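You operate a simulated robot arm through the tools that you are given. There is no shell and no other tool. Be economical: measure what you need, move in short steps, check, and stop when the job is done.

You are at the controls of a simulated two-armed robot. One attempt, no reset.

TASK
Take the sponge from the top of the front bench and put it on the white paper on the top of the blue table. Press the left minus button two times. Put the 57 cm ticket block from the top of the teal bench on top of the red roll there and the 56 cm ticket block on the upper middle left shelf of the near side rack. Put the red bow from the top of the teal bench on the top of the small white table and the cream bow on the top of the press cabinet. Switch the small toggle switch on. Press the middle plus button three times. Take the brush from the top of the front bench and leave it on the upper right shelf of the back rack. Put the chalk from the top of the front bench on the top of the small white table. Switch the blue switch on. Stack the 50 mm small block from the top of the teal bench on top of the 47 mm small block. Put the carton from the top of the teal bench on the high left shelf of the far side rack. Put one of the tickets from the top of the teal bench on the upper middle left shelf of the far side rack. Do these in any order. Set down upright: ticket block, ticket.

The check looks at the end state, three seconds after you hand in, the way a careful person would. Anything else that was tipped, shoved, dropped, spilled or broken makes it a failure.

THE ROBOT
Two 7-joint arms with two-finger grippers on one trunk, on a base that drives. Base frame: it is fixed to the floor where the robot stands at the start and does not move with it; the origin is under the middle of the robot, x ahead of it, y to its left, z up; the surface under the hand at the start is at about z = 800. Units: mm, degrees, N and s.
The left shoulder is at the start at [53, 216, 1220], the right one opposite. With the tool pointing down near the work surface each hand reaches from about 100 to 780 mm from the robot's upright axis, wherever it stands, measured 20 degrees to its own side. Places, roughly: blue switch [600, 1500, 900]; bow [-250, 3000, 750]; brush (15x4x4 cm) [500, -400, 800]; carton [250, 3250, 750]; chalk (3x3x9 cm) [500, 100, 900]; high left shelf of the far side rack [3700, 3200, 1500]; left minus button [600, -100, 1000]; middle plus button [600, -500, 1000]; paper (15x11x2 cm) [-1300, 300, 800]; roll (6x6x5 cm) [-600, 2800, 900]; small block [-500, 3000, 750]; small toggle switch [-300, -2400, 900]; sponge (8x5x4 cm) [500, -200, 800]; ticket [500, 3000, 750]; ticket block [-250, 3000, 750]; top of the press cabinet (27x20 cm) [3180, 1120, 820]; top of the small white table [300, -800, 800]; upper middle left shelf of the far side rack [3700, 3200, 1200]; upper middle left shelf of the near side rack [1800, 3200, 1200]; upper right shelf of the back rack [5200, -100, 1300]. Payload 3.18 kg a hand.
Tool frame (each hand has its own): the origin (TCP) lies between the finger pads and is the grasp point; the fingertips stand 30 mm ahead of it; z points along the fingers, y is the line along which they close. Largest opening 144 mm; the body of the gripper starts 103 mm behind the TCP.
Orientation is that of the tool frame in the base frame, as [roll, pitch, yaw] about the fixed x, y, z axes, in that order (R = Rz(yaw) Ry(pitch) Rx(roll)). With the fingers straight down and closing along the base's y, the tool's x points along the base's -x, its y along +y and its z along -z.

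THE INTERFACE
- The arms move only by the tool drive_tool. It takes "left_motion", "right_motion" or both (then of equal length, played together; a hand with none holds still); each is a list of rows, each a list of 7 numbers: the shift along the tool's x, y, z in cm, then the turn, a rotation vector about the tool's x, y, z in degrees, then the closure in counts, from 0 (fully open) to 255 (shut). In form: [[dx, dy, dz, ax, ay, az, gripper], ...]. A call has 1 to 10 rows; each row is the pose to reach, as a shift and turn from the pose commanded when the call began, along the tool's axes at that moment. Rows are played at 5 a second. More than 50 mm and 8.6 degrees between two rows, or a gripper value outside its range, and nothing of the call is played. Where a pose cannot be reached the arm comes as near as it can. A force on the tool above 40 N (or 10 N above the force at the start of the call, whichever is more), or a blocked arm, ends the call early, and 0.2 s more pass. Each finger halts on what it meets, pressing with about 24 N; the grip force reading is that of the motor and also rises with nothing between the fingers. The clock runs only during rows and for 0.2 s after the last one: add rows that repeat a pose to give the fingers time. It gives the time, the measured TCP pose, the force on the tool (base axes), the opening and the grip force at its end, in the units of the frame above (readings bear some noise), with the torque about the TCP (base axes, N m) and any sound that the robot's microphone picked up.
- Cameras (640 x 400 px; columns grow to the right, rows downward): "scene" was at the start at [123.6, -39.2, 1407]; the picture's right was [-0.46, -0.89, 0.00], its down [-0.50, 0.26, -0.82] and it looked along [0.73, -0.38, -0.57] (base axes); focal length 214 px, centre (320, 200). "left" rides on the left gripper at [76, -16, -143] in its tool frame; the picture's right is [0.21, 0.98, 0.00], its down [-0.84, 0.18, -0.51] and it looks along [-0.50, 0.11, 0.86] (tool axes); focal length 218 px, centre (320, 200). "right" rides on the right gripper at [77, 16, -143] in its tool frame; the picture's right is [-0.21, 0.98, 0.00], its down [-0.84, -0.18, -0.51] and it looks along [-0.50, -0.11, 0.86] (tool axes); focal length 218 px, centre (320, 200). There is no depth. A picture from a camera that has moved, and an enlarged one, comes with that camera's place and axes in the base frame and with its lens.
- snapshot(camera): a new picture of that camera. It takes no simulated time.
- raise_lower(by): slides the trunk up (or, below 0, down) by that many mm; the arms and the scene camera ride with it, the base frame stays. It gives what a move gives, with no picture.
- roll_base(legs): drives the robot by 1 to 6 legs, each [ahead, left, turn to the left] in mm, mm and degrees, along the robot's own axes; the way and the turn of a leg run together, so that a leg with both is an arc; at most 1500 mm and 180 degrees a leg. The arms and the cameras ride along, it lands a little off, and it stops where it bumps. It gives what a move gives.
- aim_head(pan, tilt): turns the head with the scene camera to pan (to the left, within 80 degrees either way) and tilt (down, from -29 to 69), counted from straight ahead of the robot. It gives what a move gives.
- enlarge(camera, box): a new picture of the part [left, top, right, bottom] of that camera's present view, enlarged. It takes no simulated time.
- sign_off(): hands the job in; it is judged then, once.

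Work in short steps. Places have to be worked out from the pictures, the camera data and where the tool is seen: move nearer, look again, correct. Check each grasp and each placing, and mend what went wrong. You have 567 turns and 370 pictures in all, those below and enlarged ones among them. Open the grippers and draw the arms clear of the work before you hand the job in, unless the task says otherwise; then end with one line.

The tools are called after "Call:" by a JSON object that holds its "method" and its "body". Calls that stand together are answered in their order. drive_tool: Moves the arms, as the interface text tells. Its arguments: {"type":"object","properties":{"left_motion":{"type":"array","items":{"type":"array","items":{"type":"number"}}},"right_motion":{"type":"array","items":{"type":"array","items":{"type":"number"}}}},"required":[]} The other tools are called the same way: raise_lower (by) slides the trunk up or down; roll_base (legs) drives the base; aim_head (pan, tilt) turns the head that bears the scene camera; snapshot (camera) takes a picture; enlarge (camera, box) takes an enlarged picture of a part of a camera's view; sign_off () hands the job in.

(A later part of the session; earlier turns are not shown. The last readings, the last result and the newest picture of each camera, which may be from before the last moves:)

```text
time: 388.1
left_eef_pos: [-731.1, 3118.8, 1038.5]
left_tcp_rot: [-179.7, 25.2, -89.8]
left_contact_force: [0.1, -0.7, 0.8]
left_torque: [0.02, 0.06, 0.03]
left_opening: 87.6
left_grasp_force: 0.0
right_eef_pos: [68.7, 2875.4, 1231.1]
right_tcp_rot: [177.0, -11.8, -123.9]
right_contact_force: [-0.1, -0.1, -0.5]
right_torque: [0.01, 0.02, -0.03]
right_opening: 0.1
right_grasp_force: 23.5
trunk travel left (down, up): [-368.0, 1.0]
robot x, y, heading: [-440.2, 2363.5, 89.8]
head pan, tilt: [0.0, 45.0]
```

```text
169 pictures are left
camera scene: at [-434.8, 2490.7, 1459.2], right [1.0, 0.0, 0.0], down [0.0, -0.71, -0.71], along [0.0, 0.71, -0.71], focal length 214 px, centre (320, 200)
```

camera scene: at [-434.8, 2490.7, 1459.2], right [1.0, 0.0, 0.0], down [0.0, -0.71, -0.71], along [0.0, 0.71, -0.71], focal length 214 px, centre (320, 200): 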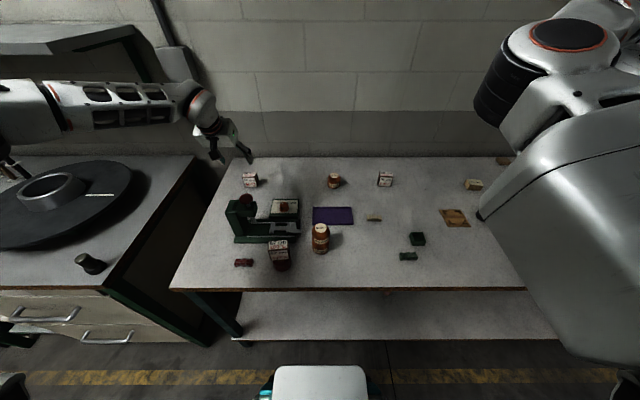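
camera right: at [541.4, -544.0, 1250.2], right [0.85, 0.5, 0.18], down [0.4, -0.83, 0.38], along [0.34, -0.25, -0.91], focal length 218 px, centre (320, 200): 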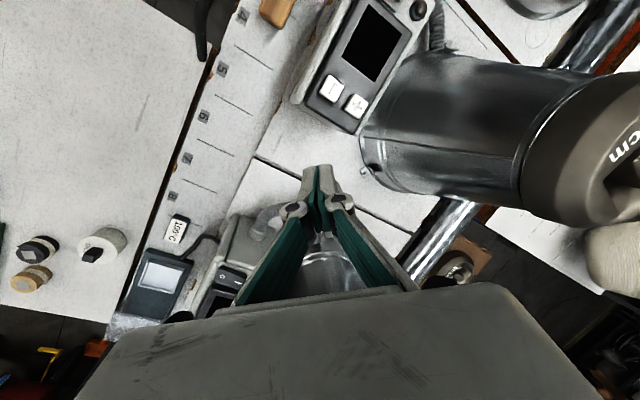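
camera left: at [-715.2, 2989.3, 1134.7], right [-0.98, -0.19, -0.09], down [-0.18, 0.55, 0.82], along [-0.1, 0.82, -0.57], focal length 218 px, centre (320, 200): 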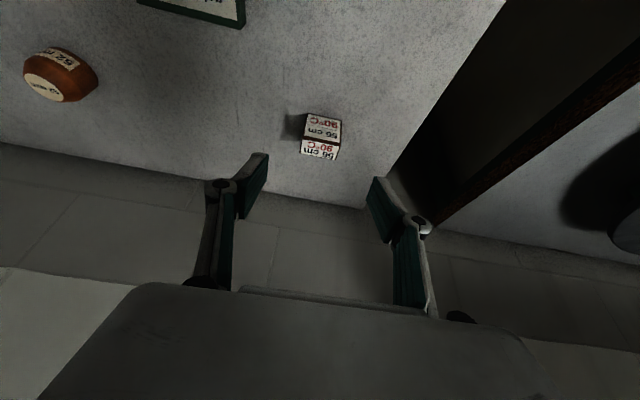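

Call:
{"method": "enlarge", "body": {"camera": "left", "box": [270, 90, 370, 170]}}

Call:
{"method": "enlarge", "body": {"camera": "scene", "box": [210, 140, 310, 220]}}

```text
5.00 times, centred on (320, 130) of left
camera zoom: at [-715.2, 2989.3, 1134.7], right [-0.98, -0.19, -0.09], down [-0.18, 0.55, 0.82], along [-0.1, 0.82, -0.57], focal length 1091 px, centre (320, 550)
```

zoom: 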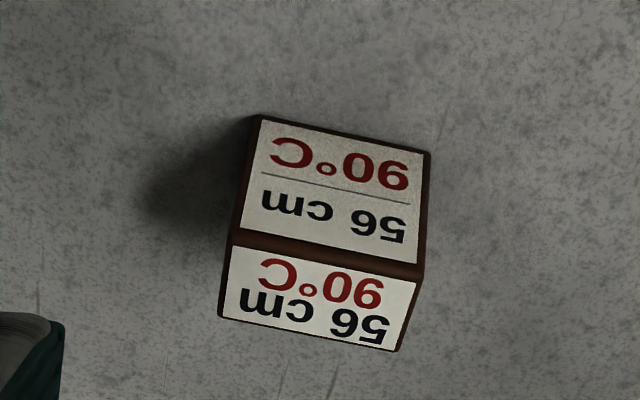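

```text
5.00 times, centred on (260, 180) of scene
camera zoom: at [-434.8, 2490.7, 1459.2], right [1.0, 0.0, 0.0], down [0.0, -0.71, -0.71], along [0.0, 0.71, -0.71], focal length 1072 px, centre (620, 300)
```

zoom: 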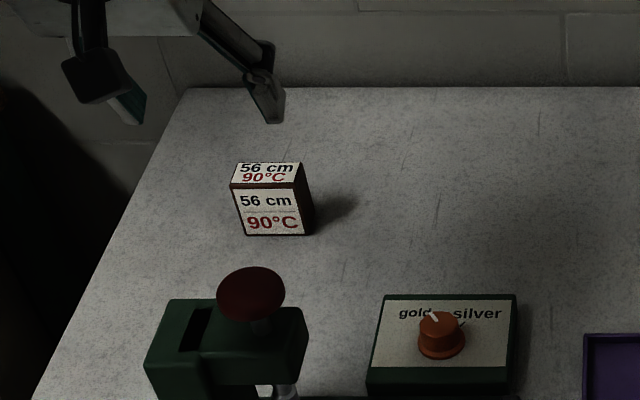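

Block top is at (-733, 3208, 895), 54×30 mm, rotated about 3.5°. I approach along the tilted axis.

Call:
{"method": "drive_tool", "body": {"left_motion": [[-0.5, 0.1, 3.7, 0, 0, -1.2, 105], [-0.9, 0.1, 7.5, 0, 0, -2.4, 105], [-1.4, 0.2, 11.2, 0, 0, -3.5, 105], [-1.4, 0.2, 13.5, 0, 0, -3.5, 105], [-1.4, 0.2, 15.5, 0, 0, -3.5, 105], [-1.4, 0.2, 17.2, 0, 0, -3.5, 105], [-1.4, 0.2, 17.2, 0, 0, -3.5, 105]]}}

Call:
{"method": "snapshot", "body": {"camera": "left"}}

Call:
{"method": "enlarge", "body": {"camera": "scene", "box": [210, 140, 310, 220]}}

```text
time: 389.6
left_eef_pos: [-735.1, 3200.5, 896.6]
left_tcp_rot: [-178.1, 25.3, -85.9]
left_contact_force: [0.6, 0.2, -0.2]
left_torque: [0.04, 0.0, 0.03]
left_opening: 84.4
left_grasp_force: 0.1
left hand out of reach, approached as far as the arm can: row 6, 7
right_eef_pos: [67.7, 2875.1, 1232.4]
right_tcp_rot: [177.2, -11.8, -123.9]
right_contact_force: [0.0, 0.0, 0.7]
right_torque: [0.01, -0.01, -0.01]
right_opening: 0.2
right_grasp_force: 24.5
trunk travel left (down, up): [-368.0, 1.0]
robot x, y, heading: [-437.3, 2371.2, 89.7]
head pan, tilt: [0.0, 45.0]
```

```text
166 pictures are left
camera left: at [-713.8, 3071.1, 993.3], right [-0.96, -0.25, -0.12], down [-0.24, 0.53, 0.81], along [-0.14, 0.81, -0.57], focal length 218 px, centre (320, 200)
```

left: 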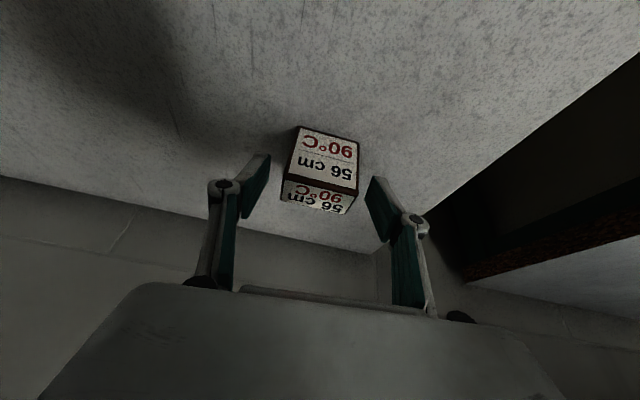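

```text
5.00 times, centred on (260, 180) of scene
camera zoom: at [-435.8, 2491.1, 1459.2], right [1.0, 0.0, 0.0], down [0.0, -0.71, -0.71], along [0.0, 0.71, -0.71], focal length 1072 px, centre (620, 300)
```

zoom: 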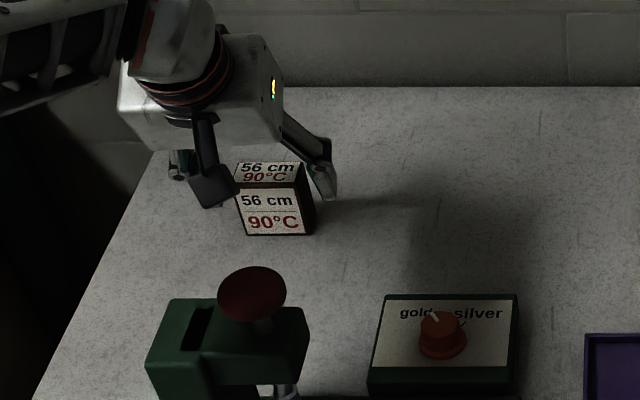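

Just short of reach. I edge the base forward 20 mm, then lower the hand.

Call:
{"method": "roll_base", "body": {"legs": [[20, 0, 0]]}}

Call:
{"method": "drive_tool", "body": {"left_motion": [[0.8, 0, 0.3, -1, 0, 0, 105], [1.4, 0, 0.5, -1.5, 0, 0, 105], [1.4, 0, 0.5, -1.5, 0, 0, 105]]}}

Call:
{"method": "snapshot", "body": {"camera": "left"}}

```text
time: 390.4
left_eef_pos: [-735.0, 3219.8, 897.4]
left_tcp_rot: [-178.1, 25.4, -85.8]
left_contact_force: [0.5, 0.2, 0.2]
left_torque: [0.02, 0.0, -0.01]
left_opening: 84.8
left_grasp_force: 0.1
right_eef_pos: [67.4, 2896.1, 1232.1]
right_tcp_rot: [177.1, -11.7, -123.9]
right_contact_force: [0.2, 0.5, -0.5]
right_torque: [-0.04, 0.01, 0.02]
right_opening: 0.1
right_grasp_force: 23.8
trunk travel left (down, up): [-368.0, 1.0]
robot x, y, heading: [-438.0, 2389.0, 89.9]
head pan, tilt: [0.0, 45.0]
```

```text
time: 391.2
left_eef_pos: [-733.7, 3209.7, 888.2]
left_tcp_rot: [-179.7, 25.4, -85.9]
left_contact_force: [0.3, -0.4, 0.1]
left_torque: [0.0, -0.01, 0.0]
left_opening: 84.8
left_grasp_force: 0.1
right_eef_pos: [67.7, 2894.9, 1232.9]
right_tcp_rot: [177.2, -11.7, -123.9]
right_contact_force: [-0.1, -0.1, 1.0]
right_torque: [0.02, -0.01, 0.02]
right_opening: 0.0
right_grasp_force: 23.8
trunk travel left (down, up): [-368.0, 1.0]
robot x, y, heading: [-436.8, 2388.6, 89.7]
head pan, tilt: [0.0, 45.0]
```

```text
164 pictures are left
camera left: at [-709.3, 3080.7, 983.1], right [-0.96, -0.26, -0.1], down [-0.22, 0.53, 0.82], along [-0.16, 0.81, -0.57], focal length 218 px, centre (320, 200)
```

left: 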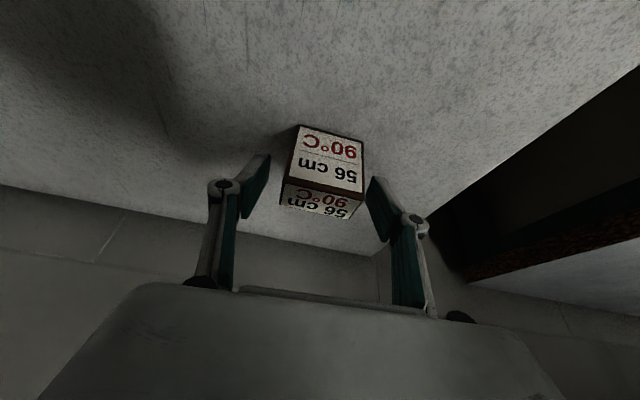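

In place. I close on the block and lift.

Call:
{"method": "drive_tool", "body": {"left_motion": [[0, 0, 0, 0, 0, 0, 150], [0, 0, 0, 0, 0, 0, 200], [0, 0, 0, 0, 0, 0, 255], [0, 0, 0, 0, 0, 0, 255]]}}

Call:
{"method": "drive_tool", "body": {"left_motion": [[-0.6, 0, -1.4, 0, 0, 0, 255], [-1.5, 0, -4, 0, 0, 0, 255], [-2.5, 0, -8, 0, 0, 0, 255], [-3.5, 0, -12, 0, 0, 0, 255], [-4, 0, -16, 0, 0, 0, 255], [-4, 0, -20, 0, 0, 0, 255], [-4, 0, -24, 0, 0, 0, 255]]}}

Call:
{"method": "snapshot", "body": {"camera": "left"}}

Call:
{"method": "snapshot", "body": {"camera": "scene"}}

```text
time: 392.2
left_eef_pos: [-734.3, 3209.3, 886.3]
left_tcp_rot: [-179.7, 25.3, -85.8]
left_contact_force: [-0.4, -0.2, 0.1]
left_torque: [-0.02, -0.03, 0.0]
left_opening: 55.5
left_grasp_force: 24.5
right_eef_pos: [66.9, 2894.9, 1232.5]
right_tcp_rot: [177.2, -11.6, -124.0]
right_contact_force: [0.2, 0.8, -0.2]
right_torque: [-0.04, -0.03, 0.01]
right_opening: 0.0
right_grasp_force: 23.9
trunk travel left (down, up): [-368.0, 1.0]
robot x, y, heading: [-434.2, 2387.2, 89.8]
head pan, tilt: [0.0, 45.0]
```

```text
time: 393.8
left_eef_pos: [-730.6, 3141.7, 1122.3]
left_tcp_rot: [-179.7, 25.5, -85.8]
left_contact_force: [-0.9, -0.1, 0.1]
left_torque: [0.0, -0.01, -0.01]
left_opening: 55.6
left_grasp_force: 24.1
right_eef_pos: [67.0, 2894.1, 1233.6]
right_tcp_rot: [177.2, -11.7, -123.9]
right_contact_force: [-0.5, 0.3, 0.6]
right_torque: [0.03, -0.02, -0.02]
right_opening: 0.0
right_grasp_force: 23.8
trunk travel left (down, up): [-368.0, 1.0]
robot x, y, heading: [-437.5, 2391.4, 89.7]
head pan, tilt: [0.0, 45.0]
```

```text
163 pictures are left
camera left: at [-707.1, 3013.4, 1217.6], right [-0.96, -0.26, -0.1], down [-0.22, 0.53, 0.82], along [-0.16, 0.81, -0.57], focal length 218 px, centre (320, 200)
```

left: 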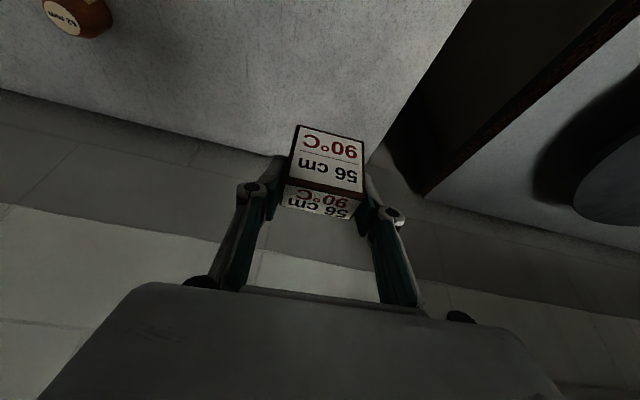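

```text
162 pictures are left
camera scene: at [-435.7, 2509.7, 1459.3], right [1.0, 0.0, 0.0], down [0.0, -0.71, -0.71], along [0.0, 0.71, -0.71], focal length 214 px, centre (320, 200)
```

scene: 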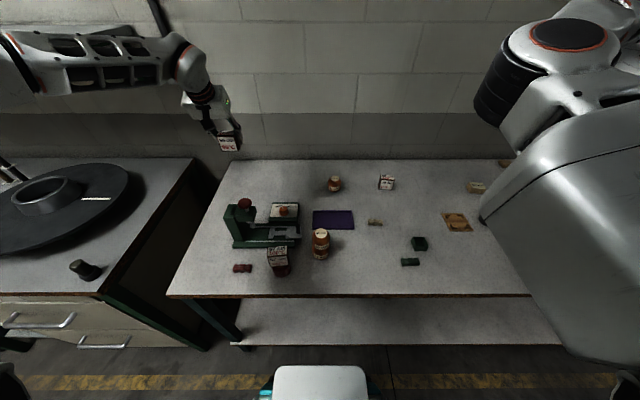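

The 56 block is held upright. Before going to the rack, the right hand sticks out too far forward; I retract both hands while still here.

Call:
{"method": "drive_tool", "body": {"right_motion": [[2.4, -1.6, 0, 0, 0, 0, 255], [4.8, -3.2, 0, 0, 0, 0, 255], [7.2, -4.8, 0, 0, 0, 0, 255], [9.6, -6.4, 0, 0, 0, 0, 255], [12, -8, 0, 0, 0, 0, 255], [14.1, -9.5, 0, 0, 0, 0, 255]], "left_motion": [[1.5, -2, -1.5, 0, 0, 0, 255], [4, -4, -3, 0, 0, 0, 255], [7, -6, -4.5, 0, 0, 0, 255], [10, -8, -6, 0, 0, 0, 255], [13, -10, -7, 0, 0, 0, 255], [16, -12, -8, 0, 0, 0, 255]]}}

Call:
{"method": "snapshot", "body": {"camera": "scene"}}

```text
time: 395.2
left_eef_pos: [-598.4, 2971.5, 1125.8]
left_tcp_rot: [-179.6, 25.4, -85.8]
left_contact_force: [0.9, 0.3, 0.2]
left_torque: [0.02, 0.03, 0.04]
left_opening: 55.6
left_grasp_force: 24.6
right_eef_pos: [83.6, 2716.6, 1250.0]
right_tcp_rot: [176.1, -12.6, -126.6]
right_contact_force: [-0.1, 0.1, 1.0]
right_torque: [0.03, 0.01, -0.06]
right_opening: 0.0
right_grasp_force: 23.9
trunk travel left (down, up): [-368.0, 1.0]
robot x, y, heading: [-440.7, 2388.1, 89.7]
head pan, tilt: [0.0, 45.0]
```

```text
161 pictures are left
camera scene: at [-435.0, 2509.8, 1459.3], right [1.0, 0.0, 0.0], down [0.0, -0.71, -0.71], along [0.0, 0.71, -0.71], focal length 214 px, centre (320, 200)
```

scene: 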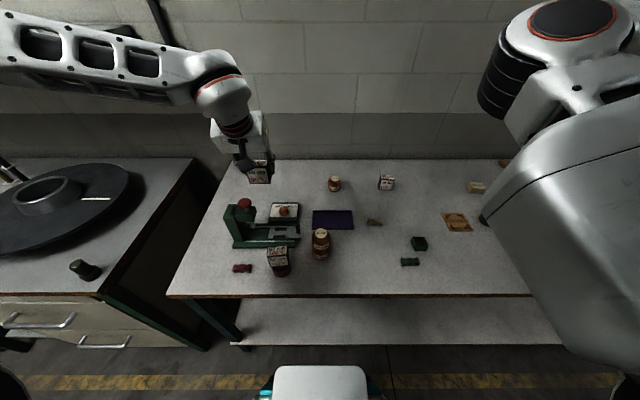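

The elbows still matter near the rack, so I'll approach with heading about 50°. I retract the left hand a bit more, then drive there diagonally.

Call:
{"method": "drive_tool", "body": {"left_motion": [[3.5, -0.7, -1.7, 0, 0, 0, 255], [7, -1.5, -3.4, 0, 0, 0, 255], [10.5, -2.2, -5, 0, 0, 0, 255], [14, -3, -6.7, 0, 0, 0, 255]]}}

Call:
{"method": "roll_base", "body": {"legs": [[-140, 0, 0], [0, 0, -40], [640, -655, 0], [620, -640, 0]]}}

Call:
{"method": "aim_head", "body": {"pan": 40, "tilt": 15}}

Call:
{"method": "snapshot", "body": {"camera": "scene"}}

```text
time: 396.2
left_eef_pos: [-553.9, 2820.0, 1126.8]
left_tcp_rot: [-179.6, 25.4, -85.9]
left_contact_force: [-0.6, 0.5, -0.9]
left_torque: [0.03, 0.07, -0.01]
left_opening: 55.3
left_grasp_force: 24.1
right_eef_pos: [84.7, 2716.7, 1252.2]
right_tcp_rot: [176.5, -12.2, -126.6]
right_contact_force: [0.4, -0.1, -0.2]
right_torque: [0.03, -0.01, 0.03]
right_opening: 0.0
right_grasp_force: 24.4
trunk travel left (down, up): [-368.0, 1.0]
robot x, y, heading: [-439.4, 2384.9, 89.6]
head pan, tilt: [0.0, 45.0]
```

```text
time: 410.9
left_eef_pos: [1567.4, 2789.3, 1125.2]
left_tcp_rot: [-179.6, 25.4, -126.4]
left_contact_force: [0.1, -0.9, -0.6]
left_torque: [0.0, 0.01, 0.0]
left_opening: 55.3
left_grasp_force: 24.1
right_eef_pos: [1986.3, 2298.7, 1251.4]
right_tcp_rot: [177.1, -12.4, -167.1]
right_contact_force: [-0.8, 0.7, 0.2]
right_torque: [0.0, -0.03, 0.0]
right_opening: 0.1
right_grasp_force: 23.8
trunk travel left (down, up): [-368.0, 1.0]
robot x, y, heading: [1378.3, 2384.0, 49.2]
head pan, tilt: [0.0, 45.0]
```

```text
time: 411.9
left_eef_pos: [1567.4, 2789.5, 1127.3]
left_tcp_rot: [-179.6, 25.3, -126.4]
left_contact_force: [0.2, -0.3, -1.4]
left_torque: [0.03, -0.03, -0.02]
left_opening: 55.1
left_grasp_force: 24.2
right_eef_pos: [1985.8, 2295.5, 1251.1]
right_tcp_rot: [177.1, -12.4, -167.6]
right_contact_force: [0.0, 0.1, 0.1]
right_torque: [-0.02, -0.01, 0.0]
right_opening: 0.0
right_grasp_force: 24.0
trunk travel left (down, up): [-368.0, 1.0]
robot x, y, heading: [1372.4, 2386.3, 49.4]
head pan, tilt: [40.0, 15.0]
```

```text
160 pictures are left
camera scene: at [1404.2, 2509.5, 1506.0], right [1.0, -0.01, 0.0], down [0.0, -0.26, -0.97], along [0.01, 0.97, -0.26], focal length 214 px, centre (320, 200)
```

scene: 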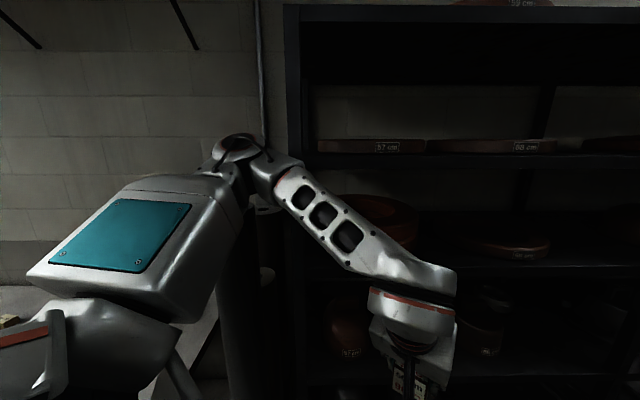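

The z≈1220 shelf has round hat blocks on it. I raise the hand outside the rack with yaw −90, so its camera can look into that shelf.

Call:
{"method": "drive_tool", "body": {"left_motion": [[-0.6, 1, -3.6, -3.1, 0, -6.5, 255], [-1.3, 1.9, -7.2, -6.2, 0, -13, 255], [-1.9, 2.9, -10.8, -9.2, 0, -19.5, 255], [-2.6, 3.8, -14.4, -12.3, 0, -26, 255], [-3.2, 4.8, -17.9, -15.4, 0, -32.5, 255], [-3.2, 4.8, -17.9, -15.4, 0, -32.5, 255]]}}

Call:
{"method": "snapshot", "body": {"camera": "left"}}

Call:
{"method": "snapshot", "body": {"camera": "scene"}}

```text
time: 413.4
left_eef_pos: [1499.9, 2781.9, 1303.1]
left_tcp_rot: [-179.8, 25.1, -90.4]
left_contact_force: [0.3, -0.1, -0.3]
left_torque: [-0.04, 0.0, 0.02]
left_opening: 55.1
left_grasp_force: 24.2
right_eef_pos: [1986.4, 2295.3, 1252.0]
right_tcp_rot: [177.2, -12.5, -167.5]
right_contact_force: [-0.1, -0.2, -0.6]
right_torque: [-0.04, 0.01, 0.04]
right_opening: 0.0
right_grasp_force: 24.5
trunk travel left (down, up): [-368.0, 1.0]
robot x, y, heading: [1375.4, 2383.2, 49.2]
head pan, tilt: [40.0, 15.0]
```

```text
159 pictures are left
camera left: at [1514.4, 2651.9, 1399.8], right [-0.98, -0.18, -0.09], down [-0.18, 0.55, 0.82], along [-0.1, 0.82, -0.57], focal length 218 px, centre (320, 200)
```

left: 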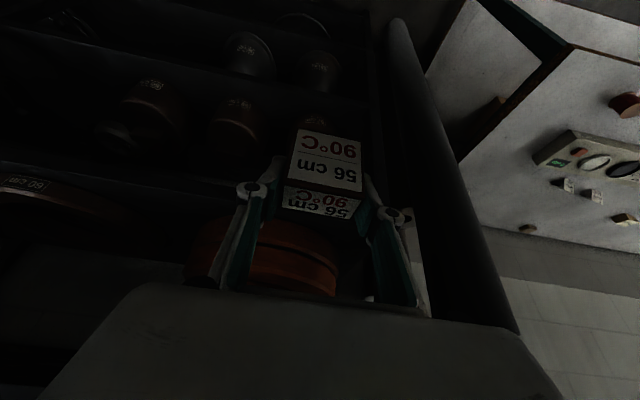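

```text
158 pictures are left
camera scene: at [1404.4, 2510.0, 1505.9], right [1.0, -0.01, 0.0], down [0.0, -0.26, -0.97], along [0.01, 0.97, -0.26], focal length 214 px, centre (320, 200)
```

scene: 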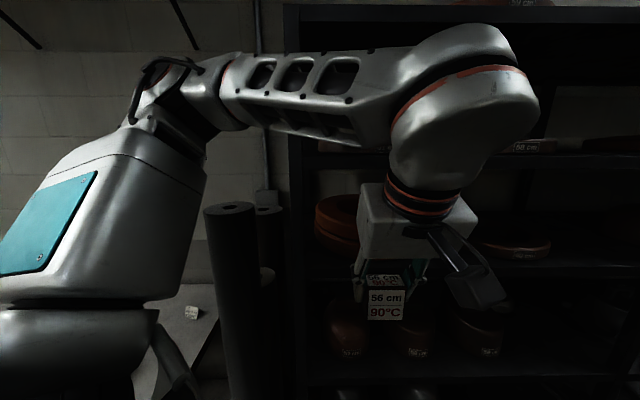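

There's a gap between the ring stack and the disc around x≈1790. I shift the base right and look into it.

Call:
{"method": "roll_base", "body": {"legs": [[110, -90, 0]]}}

Call:
{"method": "drive_tool", "body": {"left_motion": [[0, -3.5, 0, 0, 0, 0, 255], [0, -7, 0, 0, 0, 0, 255], [0, -10.5, 0, 0, 0, 0, 255], [0, -14, 0, 0, 0, 0, 255]]}}

Call:
{"method": "snapshot", "body": {"camera": "left"}}

Call:
{"method": "aim_head", "body": {"pan": 25, "tilt": 18}}

Call:
{"method": "snapshot", "body": {"camera": "scene"}}

```text
time: 414.8
left_eef_pos: [1641.8, 2806.4, 1303.0]
left_tcp_rot: [-179.7, 25.1, -90.5]
left_contact_force: [0.5, 0.4, -0.7]
left_torque: [0.0, 0.03, -0.03]
left_opening: 55.1
left_grasp_force: 24.3
right_eef_pos: [2126.7, 2319.3, 1250.0]
right_tcp_rot: [177.0, -12.4, -167.7]
right_contact_force: [0.6, 0.9, -0.6]
right_torque: [0.0, 0.07, 0.0]
right_opening: 0.2
right_grasp_force: 24.4
trunk travel left (down, up): [-368.0, 1.0]
robot x, y, heading: [1512.5, 2407.7, 49.3]
head pan, tilt: [40.0, 15.0]
```

```text
time: 415.8
left_eef_pos: [1781.5, 2804.7, 1301.9]
left_tcp_rot: [-179.8, 25.2, -90.5]
left_contact_force: [0.9, -0.1, -1.1]
left_torque: [0.02, 0.04, 0.0]
left_opening: 55.2
left_grasp_force: 24.0
right_eef_pos: [2127.3, 2317.7, 1250.8]
right_tcp_rot: [177.0, -12.5, -167.7]
right_contact_force: [0.3, -0.3, -0.4]
right_torque: [0.02, 0.04, 0.0]
right_opening: 0.2
right_grasp_force: 24.0
trunk travel left (down, up): [-368.0, 1.0]
robot x, y, heading: [1513.1, 2406.5, 49.2]
head pan, tilt: [40.0, 15.0]
```

```text
157 pictures are left
camera left: at [1796.1, 2673.9, 1398.3], right [-0.98, -0.18, -0.09], down [-0.18, 0.55, 0.82], along [-0.09, 0.82, -0.57], focal length 218 px, centre (320, 200)
```

left: 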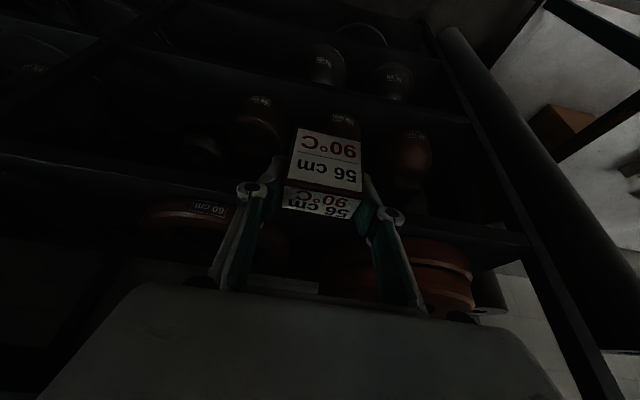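

```text
time: 416.6
left_eef_pos: [1779.9, 2804.2, 1301.3]
left_tcp_rot: [-179.7, 25.2, -90.3]
left_contact_force: [-1.1, -0.7, -0.8]
left_torque: [0.02, 0.04, -0.01]
left_opening: 55.2
left_grasp_force: 23.8
right_eef_pos: [2126.9, 2319.1, 1250.7]
right_tcp_rot: [177.0, -12.5, -167.5]
right_contact_force: [0.1, 0.5, -0.5]
right_torque: [-0.02, 0.02, 0.0]
right_opening: 0.1
right_grasp_force: 24.3
trunk travel left (down, up): [-368.0, 1.0]
robot x, y, heading: [1513.7, 2408.2, 49.0]
head pan, tilt: [25.0, 18.0]
```

```text
156 pictures are left
camera scene: at [1568.6, 2530.4, 1501.1], right [0.96, -0.27, 0.0], down [-0.08, -0.3, -0.95], along [0.26, 0.92, -0.31], focal length 214 px, centre (320, 200)
```

scene: 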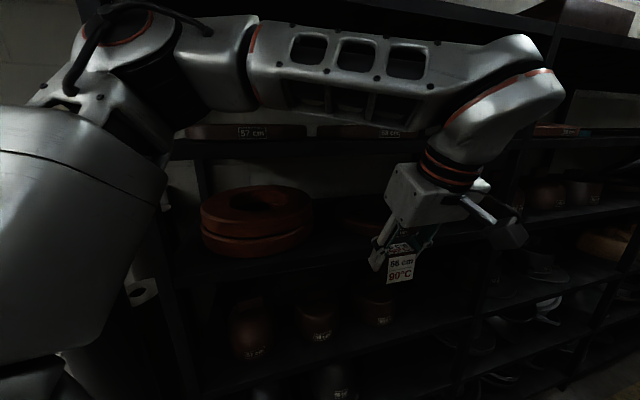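

Call:
{"method": "enlarge", "body": {"camera": "scene", "box": [160, 160, 440, 340]}}

Call:
{"method": "enlarge", "body": {"camera": "left", "box": [120, 120, 480, 340]}}

```text
2.22 times, centred on (300, 250) of scene
camera zoom: at [1568.6, 2530.4, 1501.1], right [0.96, -0.27, 0.0], down [-0.08, -0.3, -0.95], along [0.26, 0.92, -0.31], focal length 477 px, centre (364, 89)
```

zoom: 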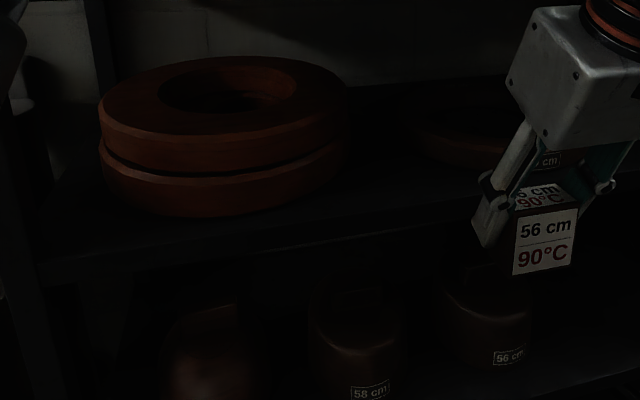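

```text
1.78 times, centred on (300, 230) of left
camera zoom: at [1793.7, 2674.4, 1398.8], right [-0.98, -0.18, -0.09], down [-0.18, 0.55, 0.82], along [-0.09, 0.82, -0.57], focal length 388 px, centre (356, 147)
```

zoom: 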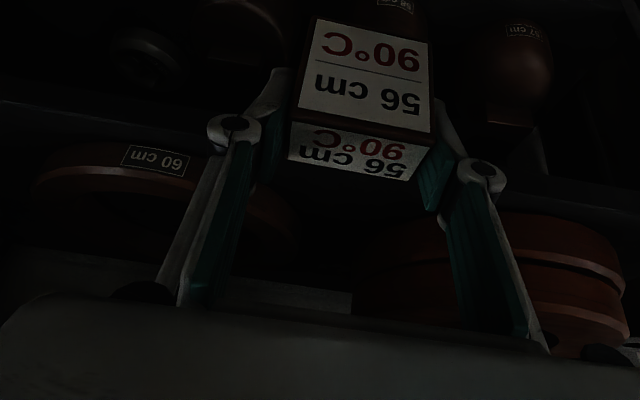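

The front gap at x≈1750 is wide enough. I move the block in over the shelf front at (1750, 2990).

Call:
{"method": "drive_tool", "body": {"left_motion": [[-3.4, 0.8, 1.6, 0, 0, 0, 255], [-6.8, 1.6, 3.2, 0, 0, 0, 255], [-10.2, 2.4, 4.8, 0, 0, 0, 255], [-13.6, 3, 6.4, 0, 0, 0, 255], [-16.9, 3, 7.9, 0, 0, 0, 255], [-16.9, 3, 7.9, 0, 0, 0, 255]]}}

Call:
{"method": "enlarge", "body": {"camera": "scene", "box": [160, 120, 480, 320]}}

Call:
{"method": "enlarge", "body": {"camera": "left", "box": [160, 80, 480, 320]}}

```text
time: 418.0
left_eef_pos: [1752.7, 2991.4, 1303.2]
left_tcp_rot: [-179.5, 25.2, -90.5]
left_contact_force: [-0.3, -0.1, -0.4]
left_torque: [-0.01, -0.03, -0.01]
left_opening: 54.9
left_grasp_force: 23.7
right_eef_pos: [2126.6, 2318.3, 1251.1]
right_tcp_rot: [177.0, -12.5, -167.6]
right_contact_force: [0.2, -0.4, 0.2]
right_torque: [0.03, 0.01, -0.02]
right_opening: 0.0
right_grasp_force: 23.8
trunk travel left (down, up): [-368.0, 1.0]
robot x, y, heading: [1514.7, 2411.7, 49.1]
head pan, tilt: [25.0, 18.0]
```

```text
2.00 times, centred on (320, 220) of scene
camera zoom: at [1568.6, 2529.7, 1501.2], right [0.96, -0.27, 0.0], down [-0.08, -0.3, -0.95], along [0.26, 0.92, -0.31], focal length 429 px, centre (320, 160)
```

zoom: 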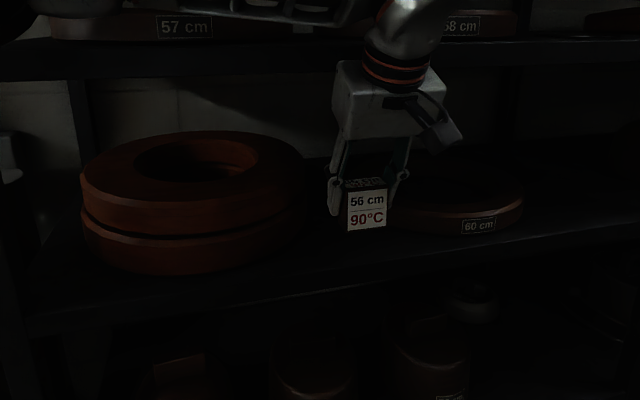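

```text
1.67 times, centred on (320, 200) of left
camera zoom: at [1766.3, 2860.9, 1399.7], right [-0.98, -0.18, -0.09], down [-0.18, 0.55, 0.82], along [-0.09, 0.82, -0.57], focal length 364 px, centre (320, 200)
```

zoom: 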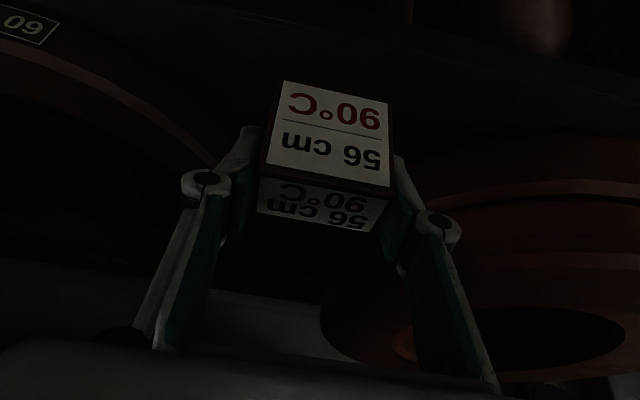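

Well positioned between the two. I lower step by step to contact.

Call:
{"method": "drive_tool", "body": {"left_motion": [[0.5, 0, 1.1, 0, 0, 0, 255], [0.9, 0, 2, 0, 0, 0, 255], [1.3, 0, 2.7, 0, 0, 0, 255], [1.5, 0, 3.2, 0, 0, 0, 255], [1.7, 0, 3.6, 0, 0, 0, 255]]}}

Call:
{"method": "drive_tool", "body": {"left_motion": [[0.15, 0, 0.3, 0, 0, 0, 255], [0.3, 0, 0.6, 0, 0, 0, 255], [0.4, 0, 0.9, 0, 0, 0, 255], [0.5, 0, 1.1, 0, 0, 0, 255]]}}

Call:
{"method": "enlarge", "body": {"camera": "scene", "box": [240, 160, 440, 300]}}

```text
time: 419.2
left_eef_pos: [1753.1, 2991.0, 1263.9]
left_tcp_rot: [-179.7, 25.0, -90.4]
left_contact_force: [-0.8, -0.9, -1.1]
left_torque: [0.02, 0.01, -0.01]
left_opening: 55.2
left_grasp_force: 24.3
right_eef_pos: [2125.9, 2318.3, 1251.0]
right_tcp_rot: [177.1, -12.5, -167.5]
right_contact_force: [0.2, 0.0, 1.1]
right_torque: [0.0, -0.03, -0.01]
right_opening: 0.1
right_grasp_force: 24.3
trunk travel left (down, up): [-368.0, 1.0]
robot x, y, heading: [1516.6, 2410.7, 49.3]
head pan, tilt: [25.0, 18.0]
```

```text
time: 420.2
left_eef_pos: [1751.7, 2991.3, 1256.0]
left_tcp_rot: [-179.2, 25.5, -90.3]
left_contact_force: [-2.0, 3.0, 24.2]
left_torque: [0.14, 0.17, -0.06]
left_opening: 55.6
left_grasp_force: 24.3
right_eef_pos: [2126.4, 2316.1, 1250.4]
right_tcp_rot: [177.0, -12.4, -167.7]
right_contact_force: [0.4, 0.5, -0.1]
right_torque: [0.0, -0.01, 0.0]
right_opening: 0.0
right_grasp_force: 23.7
trunk travel left (down, up): [-368.0, 1.0]
robot x, y, heading: [1515.2, 2408.8, 49.0]
head pan, tilt: [25.0, 18.0]
```

```text
2.86 times, centred on (340, 230) of scene
camera zoom: at [1567.6, 2528.7, 1501.5], right [0.96, -0.27, 0.0], down [-0.08, -0.3, -0.95], along [0.26, 0.92, -0.31], focal length 613 px, centre (263, 114)
```

zoom: 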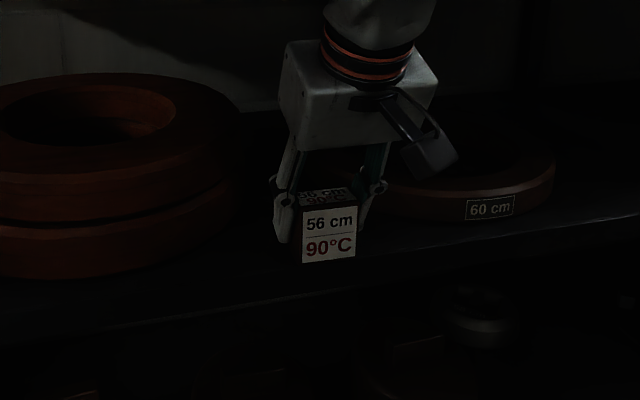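

Contact at the expected height. I release with a small opening and retreat along the tool axis.

Call:
{"method": "drive_tool", "body": {"left_motion": [[-0.1, 0, -0.2, 0, 0, 0, 255], [-0.1, 0, -0.2, 0, 0, 0, 150], [-0.1, 0, -0.2, 0, 0, 0, 138], [-0.1, 0, -0.2, 0, 0, 0, 132], [-0.1, 0, -0.2, 0, 0, 0, 132], [-0.1, 0, -2.5, 0, 0, 0, 132], [-0.1, 0, -6, 0, 0, 0, 132], [1.5, 0, -9, 0, 0, 0, 132], [4.5, 0, -11, 0, 0, 0, 132], [8, 0, -12.5, 0, 0, 0, 132]]}}

Call:
{"method": "enlarge", "body": {"camera": "left", "box": [160, 80, 480, 320]}}

Call:
{"method": "enlarge", "body": {"camera": "scene", "box": [240, 160, 440, 300]}}

```text
time: 422.4
left_eef_pos: [1750.3, 2862.4, 1332.7]
left_tcp_rot: [-179.6, 25.3, -90.4]
left_contact_force: [-1.1, -0.2, 0.3]
left_torque: [-0.02, -0.01, 0.0]
left_opening: 69.2
left_grasp_force: 0.0
right_eef_pos: [2126.7, 2316.9, 1251.6]
right_tcp_rot: [176.9, -12.5, -167.6]
right_contact_force: [0.3, 0.6, -0.3]
right_torque: [0.04, -0.01, 0.05]
right_opening: 0.0
right_grasp_force: 24.1
trunk travel left (down, up): [-368.0, 1.0]
robot x, y, heading: [1514.8, 2411.4, 49.1]
head pan, tilt: [25.0, 18.0]
```

```text
1.67 times, centred on (320, 200) of left
camera zoom: at [1764.5, 2732.5, 1429.3], right [-0.98, -0.18, -0.09], down [-0.18, 0.55, 0.82], along [-0.09, 0.82, -0.57], focal length 364 px, centre (320, 200)
```

zoom: 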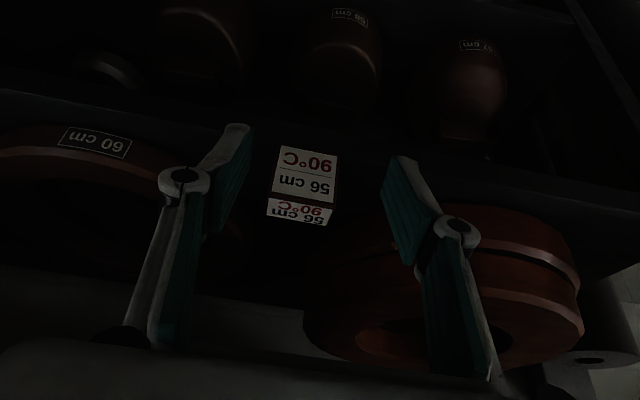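

```text
2.86 times, centred on (340, 230) of scene
camera zoom: at [1568.9, 2529.2, 1501.2], right [0.96, -0.27, 0.0], down [-0.08, -0.3, -0.95], along [0.26, 0.92, -0.31], focal length 613 px, centre (263, 114)
```

zoom: 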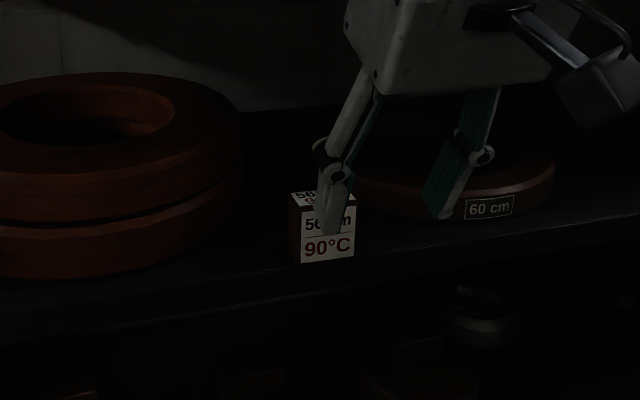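

The 56 block stands upright on the shelf. I pull the hand well back, then drive to the bench for the carton.

Call:
{"method": "drive_tool", "body": {"left_motion": [[3.4, 0, -1.6, 0, 0, 0, 132], [6.8, 0, -3.2, 0, 0, 0, 132], [10.2, 0, -4.8, 0, 0, 0, 132], [13.6, 0, -6.4, 0, 0, 0, 132]]}}

Call:
{"method": "roll_base", "body": {"legs": [[-876, 688, 0], [0, 0, 41]]}}

Call:
{"method": "aim_head", "body": {"pan": 5, "tilt": 40}}

Call:
{"method": "snapshot", "body": {"camera": "scene"}}

```text
time: 423.4
left_eef_pos: [1751.8, 2714.0, 1331.0]
left_tcp_rot: [-179.7, 25.2, -90.5]
left_contact_force: [0.0, 0.1, 0.4]
left_torque: [0.07, 0.03, 0.0]
left_opening: 69.6
left_grasp_force: 0.0
right_eef_pos: [2127.2, 2317.5, 1249.8]
right_tcp_rot: [176.9, -12.5, -167.6]
right_contact_force: [0.4, -0.1, -0.1]
right_torque: [0.02, 0.01, -0.05]
right_opening: 0.0
right_grasp_force: 24.2
trunk travel left (down, up): [-368.0, 1.0]
robot x, y, heading: [1516.7, 2407.6, 49.4]
head pan, tilt: [25.0, 18.0]
```

```text
time: 431.6
left_eef_pos: [416.2, 2585.7, 1330.9]
left_tcp_rot: [-179.7, 25.1, -51.5]
left_contact_force: [-0.9, -0.1, -0.7]
left_torque: [0.0, -0.03, -0.01]
left_opening: 69.1
left_grasp_force: 0.1
right_eef_pos: [959.1, 2512.5, 1251.3]
right_tcp_rot: [177.1, -12.4, -128.7]
right_contact_force: [0.0, 0.8, 0.7]
right_torque: [0.01, -0.02, -0.02]
right_opening: 0.2
right_grasp_force: 23.7
trunk travel left (down, up): [-368.0, 1.0]
robot x, y, heading: [430.4, 2197.0, 88.3]
head pan, tilt: [25.0, 18.0]
```

```text
time: 432.5
left_eef_pos: [416.3, 2585.6, 1330.7]
left_tcp_rot: [-179.7, 25.1, -51.5]
left_contact_force: [-0.3, 0.3, -0.7]
left_torque: [-0.02, 0.0, 0.01]
left_opening: 69.6
left_grasp_force: 0.0
right_eef_pos: [958.9, 2513.6, 1250.5]
right_tcp_rot: [177.1, -12.5, -128.8]
right_contact_force: [0.5, 0.4, 1.1]
right_torque: [-0.02, 0.01, 0.0]
right_opening: 0.0
right_grasp_force: 24.0
trunk travel left (down, up): [-368.0, 1.0]
robot x, y, heading: [423.4, 2198.4, 88.1]
head pan, tilt: [5.0, 40.0]
```

```text
148 pictures are left
camera scene: at [425.0, 2326.0, 1466.5], right [1.0, 0.06, 0.0], down [0.04, -0.64, -0.77], along [-0.04, 0.77, -0.64], focal length 214 px, centre (320, 200)
```

scene: 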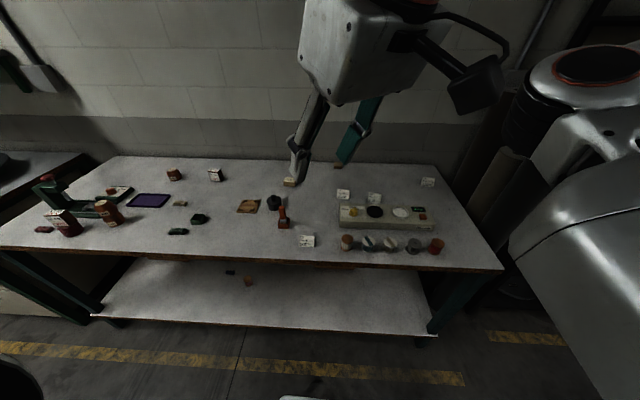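

The carton is near (238, 3158). I move the base up to the bench and orient the hand: yaw −90, tilt 45°.

Call:
{"method": "roll_base", "body": {"legs": [[180, 10, 1.9]]}}

Call:
{"method": "drive_tool", "body": {"left_motion": [[0, 0, 1, 3.3, 0, 7, 132], [0, 0, 2, 6.5, 0, 13.9, 132], [0, 0, 3, 9.8, 0, 20.9, 132], [0, 0, 4, 13, 0, 27.8, 132], [0, 0, 5, 16.3, 0, 34.8, 132], [0, 0, 5, 16.3, 0, 34.8, 132]]}}

Call:
{"method": "drive_tool", "body": {"left_motion": [[-1.5, 2.5, 4, 0, -4, 0, 132], [-3, 5, 8, 0, -8, 0, 132], [-4.5, 8, 12, 0, -12, 0, 132], [-5.5, 11, 16, 0, -16, 0, 132], [-6, 14, 20, 0, -20, 0, 132], [-6, 17, 24, 0, -20, 0, 132], [-6, 18, 28, 0, -20, 0, 132]]}}

Call:
{"method": "snapshot", "body": {"camera": "left"}}

```text
time: 434.0
left_eef_pos: [397.7, 2761.3, 1330.3]
left_tcp_rot: [-179.7, 25.2, -49.6]
left_contact_force: [-0.1, 0.3, 0.3]
left_torque: [-0.01, 0.03, 0.05]
left_opening: 69.2
left_grasp_force: 0.1
right_eef_pos: [940.8, 2707.9, 1251.0]
right_tcp_rot: [177.1, -12.5, -126.8]
right_contact_force: [-0.1, -0.5, -0.7]
right_torque: [-0.03, 0.0, 0.0]
right_opening: 0.0
right_grasp_force: 23.7
trunk travel left (down, up): [-368.0, 1.0]
robot x, y, heading: [420.7, 2373.8, 90.3]
head pan, tilt: [5.0, 40.0]
```

```text
time: 435.4
left_eef_pos: [383.8, 2776.5, 1285.4]
left_tcp_rot: [-179.8, 25.3, -88.2]
left_contact_force: [-1.1, 0.3, -0.1]
left_torque: [0.0, 0.03, 0.0]
left_opening: 69.1
left_grasp_force: 0.0
right_eef_pos: [942.1, 2706.5, 1249.3]
right_tcp_rot: [177.0, -12.4, -126.9]
right_contact_force: [-0.2, -0.1, 0.6]
right_torque: [-0.02, 0.0, -0.01]
right_opening: 0.2
right_grasp_force: 24.4
trunk travel left (down, up): [-368.0, 1.0]
robot x, y, heading: [423.6, 2372.7, 89.9]
head pan, tilt: [5.0, 40.0]
```

```text
refused: row 3 steps farther than a row can; nothing moved
```

```text
147 pictures are left
camera left: at [402.9, 2647.7, 1382.0], right [-0.97, -0.22, -0.09], down [-0.2, 0.54, 0.82], along [-0.13, 0.81, -0.57], focal length 218 px, centre (320, 200)
```

left: 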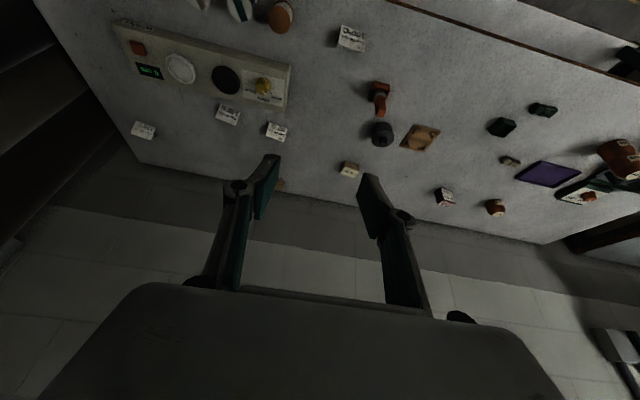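

Call:
{"method": "drive_tool", "body": {"left_motion": [[-1.3, 1.3, 4, 0, -2, 0, 132], [-2.7, 2.5, 8, 0, -4, 0, 132], [-4, 3.8, 12, 0, -6, 0, 132], [-5.4, 5, 16, 0, -8, 0, 132], [-6.8, 6.3, 20, 0, -10, 0, 132], [-8.1, 7.6, 24, 0, -13, 0, 132], [-9.5, 8.8, 28, 0, -16, 0, 132], [-10.8, 10.1, 32, 0, -20, 0, 132], [-12.1, 11.3, 35.5, 0, -20, 0, 132], [-13.5, 12.6, 38.8, 0, -20, 0, 132]]}}

Call:
{"method": "snapshot", "body": {"camera": "left"}}

Call:
{"method": "enlarge", "body": {"camera": "scene", "box": [240, 140, 360, 240]}}

```text
time: 437.6
left_eef_pos: [247.1, 3062.7, 993.3]
left_tcp_rot: [-179.7, 45.4, -87.9]
left_contact_force: [0.3, 0.0, -0.8]
left_torque: [-0.02, 0.01, -0.03]
left_opening: 69.4
left_grasp_force: 0.1
right_eef_pos: [939.8, 2708.1, 1250.7]
right_tcp_rot: [177.1, -12.5, -126.8]
right_contact_force: [-0.3, -0.7, 0.0]
right_torque: [0.01, -0.06, 0.05]
right_opening: 0.0
right_grasp_force: 24.0
trunk travel left (down, up): [-368.0, 1.0]
robot x, y, heading: [418.9, 2376.1, 90.3]
head pan, tilt: [5.0, 40.0]
```

```text
146 pictures are left
camera left: at [266.8, 2908.3, 1038.4], right [-0.97, -0.18, -0.15], down [-0.19, 0.23, 0.96], along [-0.13, 0.96, -0.25], focal length 218 px, centre (320, 200)
```

left: 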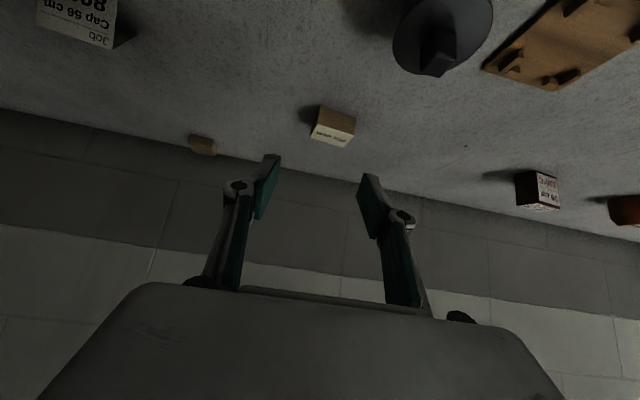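

```text
4.00 times, centred on (300, 190) of scene
camera zoom: at [412.6, 2502.7, 1466.4], right [1.0, 0.09, 0.0], down [0.06, -0.64, -0.77], along [-0.07, 0.76, -0.64], focal length 858 px, centre (400, 240)
```

zoom: 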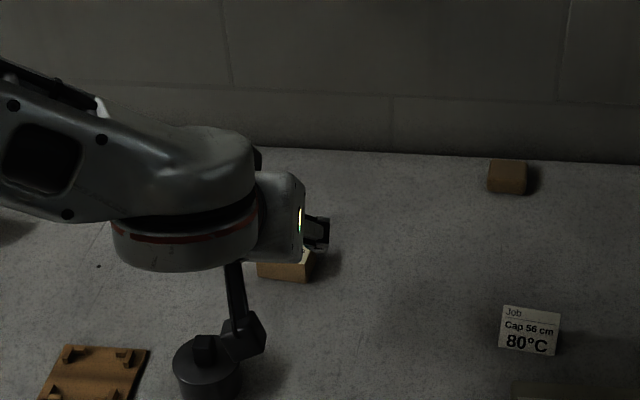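

The black pot is close to the camera's path, so I use a 30° tilt. Carton centre is about (230, 3166). I approach to 80 mm.

Call:
{"method": "drive_tool", "body": {"left_motion": [[-0.3, 0.5, 2.2, 0, 5, 0, 95], [-0.6, 1, 4.4, 0, 10, 0, 95], [-1, 1.5, 6.6, 0, 15, 0, 95], [-1, 1.5, 6.6, 0, 15, 0, 95]]}}

Call:
{"method": "snapshot", "body": {"camera": "left"}}

```text
time: 438.6
left_eef_pos: [232.3, 3113.7, 954.1]
left_tcp_rot: [-179.8, 30.4, -88.1]
left_contact_force: [-0.3, -0.9, 0.6]
left_torque: [-0.01, -0.01, -0.01]
left_opening: 90.3
left_grasp_force: 0.1
right_eef_pos: [941.0, 2705.6, 1250.9]
right_tcp_rot: [177.1, -12.5, -126.8]
right_contact_force: [0.0, -0.1, -0.3]
right_torque: [0.06, 0.02, 0.02]
right_opening: 0.3
right_grasp_force: 24.5
trunk travel left (down, up): [-368.0, 1.0]
robot x, y, heading: [420.7, 2374.7, 90.0]
head pan, tilt: [5.0, 40.0]
```

```text
144 pictures are left
camera left: at [251.6, 2977.0, 1039.0], right [-0.97, -0.21, -0.11], down [-0.2, 0.47, 0.86], along [-0.13, 0.86, -0.49], focal length 218 px, centre (320, 200)
```

left: 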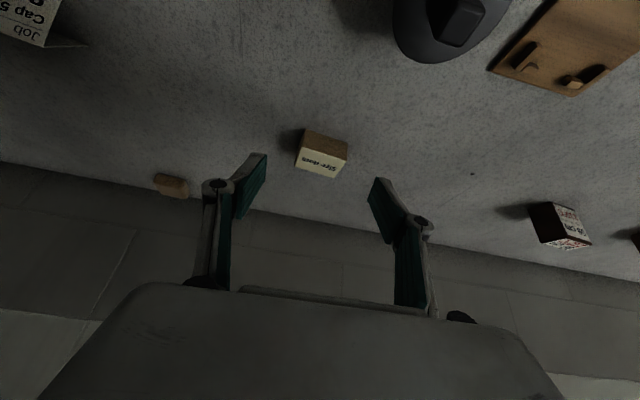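

Aligned. I move in along the tool axis and close.

Call:
{"method": "drive_tool", "body": {"left_motion": [[-0.1, 0.1, 2.5, 0, 0, 0, 95], [-0.3, 0.3, 5, 0, 0, 0, 95], [-0.4, 0.4, 7, 0, 0, 0, 95], [-0.4, 0.4, 8.3, 0, 0, 0, 95], [-0.4, 0.4, 8.3, 0, 0, 0, 140], [-0.4, 0.4, 8.3, 0, 0, 0, 200], [-0.4, 0.4, 8.3, 0, 0, 0, 255], [-0.4, 0.4, 8.3, 0, 0, 0, 255]]}}

Call:
{"method": "snapshot", "body": {"camera": "left"}}

```text
time: 440.4
left_eef_pos: [226.3, 3158.9, 884.3]
left_tcp_rot: [-179.7, 30.4, -88.1]
left_contact_force: [0.4, 0.9, 1.2]
left_torque: [0.01, 0.03, 0.0]
left_opening: 57.0
left_grasp_force: 24.0
right_eef_pos: [941.1, 2707.7, 1250.4]
right_tcp_rot: [177.1, -12.6, -127.0]
right_contact_force: [-0.1, 0.0, 0.1]
right_torque: [0.0, 0.0, -0.04]
right_opening: 0.0
right_grasp_force: 24.3
trunk travel left (down, up): [-368.0, 1.0]
robot x, y, heading: [422.4, 2372.3, 90.2]
head pan, tilt: [5.0, 40.0]
```

```text
143 pictures are left
camera left: at [246.1, 3022.1, 968.4], right [-0.97, -0.21, -0.11], down [-0.2, 0.46, 0.86], along [-0.13, 0.86, -0.49], focal length 218 px, centre (320, 200)
```

left: 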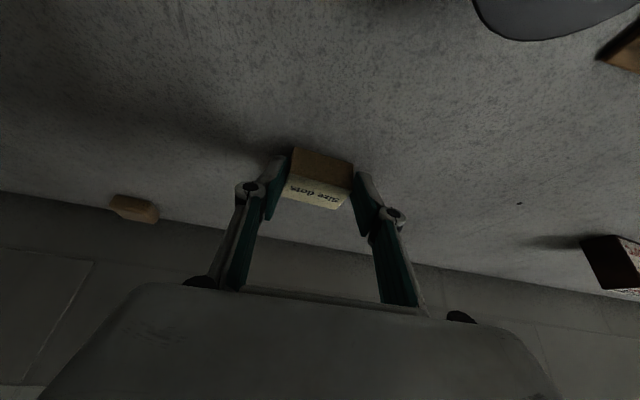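

Carton gripped. I lift it and bring the hand to the corridor-travel pose.

Call:
{"method": "drive_tool", "body": {"left_motion": [[-1.2, 0, -2, 0, 0, 0, 255], [-3, 0, -6, 0, 0, 0, 255], [-5, 0, -10, 0, 0, 0, 255], [-7, 0, -14, 0, 0, 0, 255], [-9, 0, -18.5, 0, 0, 0, 255], [-11.2, 0, -23.1, 0, 0, 0, 255]]}}

Call:
{"method": "drive_tool", "body": {"left_motion": [[1.7, -3.4, -1, 0, 0, 0, 255], [3.4, -6.8, -2, 0, 0, 0, 255], [5.1, -10.2, -3, 0, 0, 0, 255], [6.8, -13.6, -4, 0, 0, 0, 255], [8.5, -17, -5, 0, 0, 0, 255], [10.2, -20.4, -6, 0, 0, 0, 255], [11.9, -24, -7, 0, 0, 0, 255]]}}

Call:
{"method": "snapshot", "body": {"camera": "left"}}

```text
refused: row 6 steps farther than a row can; nothing moved
```

```text
time: 442.0
left_eef_pos: [472.8, 3029.2, 885.7]
left_tcp_rot: [-179.8, 30.4, -88.0]
left_contact_force: [-0.6, 0.6, 0.0]
left_torque: [0.01, 0.02, 0.01]
left_opening: 56.9
left_grasp_force: 23.7
right_eef_pos: [942.5, 2706.6, 1251.5]
right_tcp_rot: [177.1, -12.5, -126.8]
right_contact_force: [-0.2, 0.1, 0.1]
right_torque: [-0.02, 0.04, 0.0]
right_opening: 0.0
right_grasp_force: 24.0
trunk travel left (down, up): [-368.0, 1.0]
robot x, y, heading: [420.8, 2376.9, 90.0]
head pan, tilt: [5.0, 40.0]
```

```text
142 pictures are left
camera left: at [492.6, 2892.4, 969.9], right [-0.97, -0.21, -0.11], down [-0.2, 0.46, 0.86], along [-0.13, 0.86, -0.49], focal length 218 px, centre (320, 200)
```

left: 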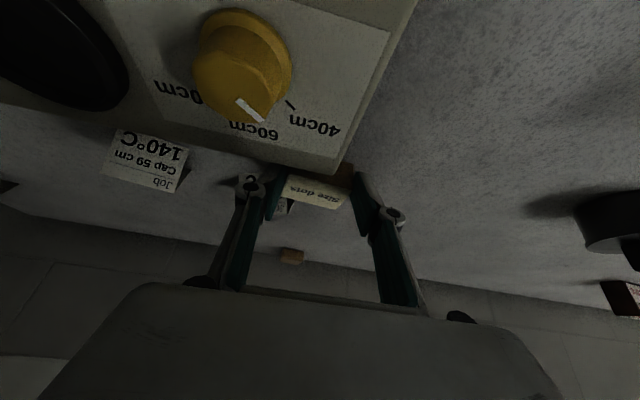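

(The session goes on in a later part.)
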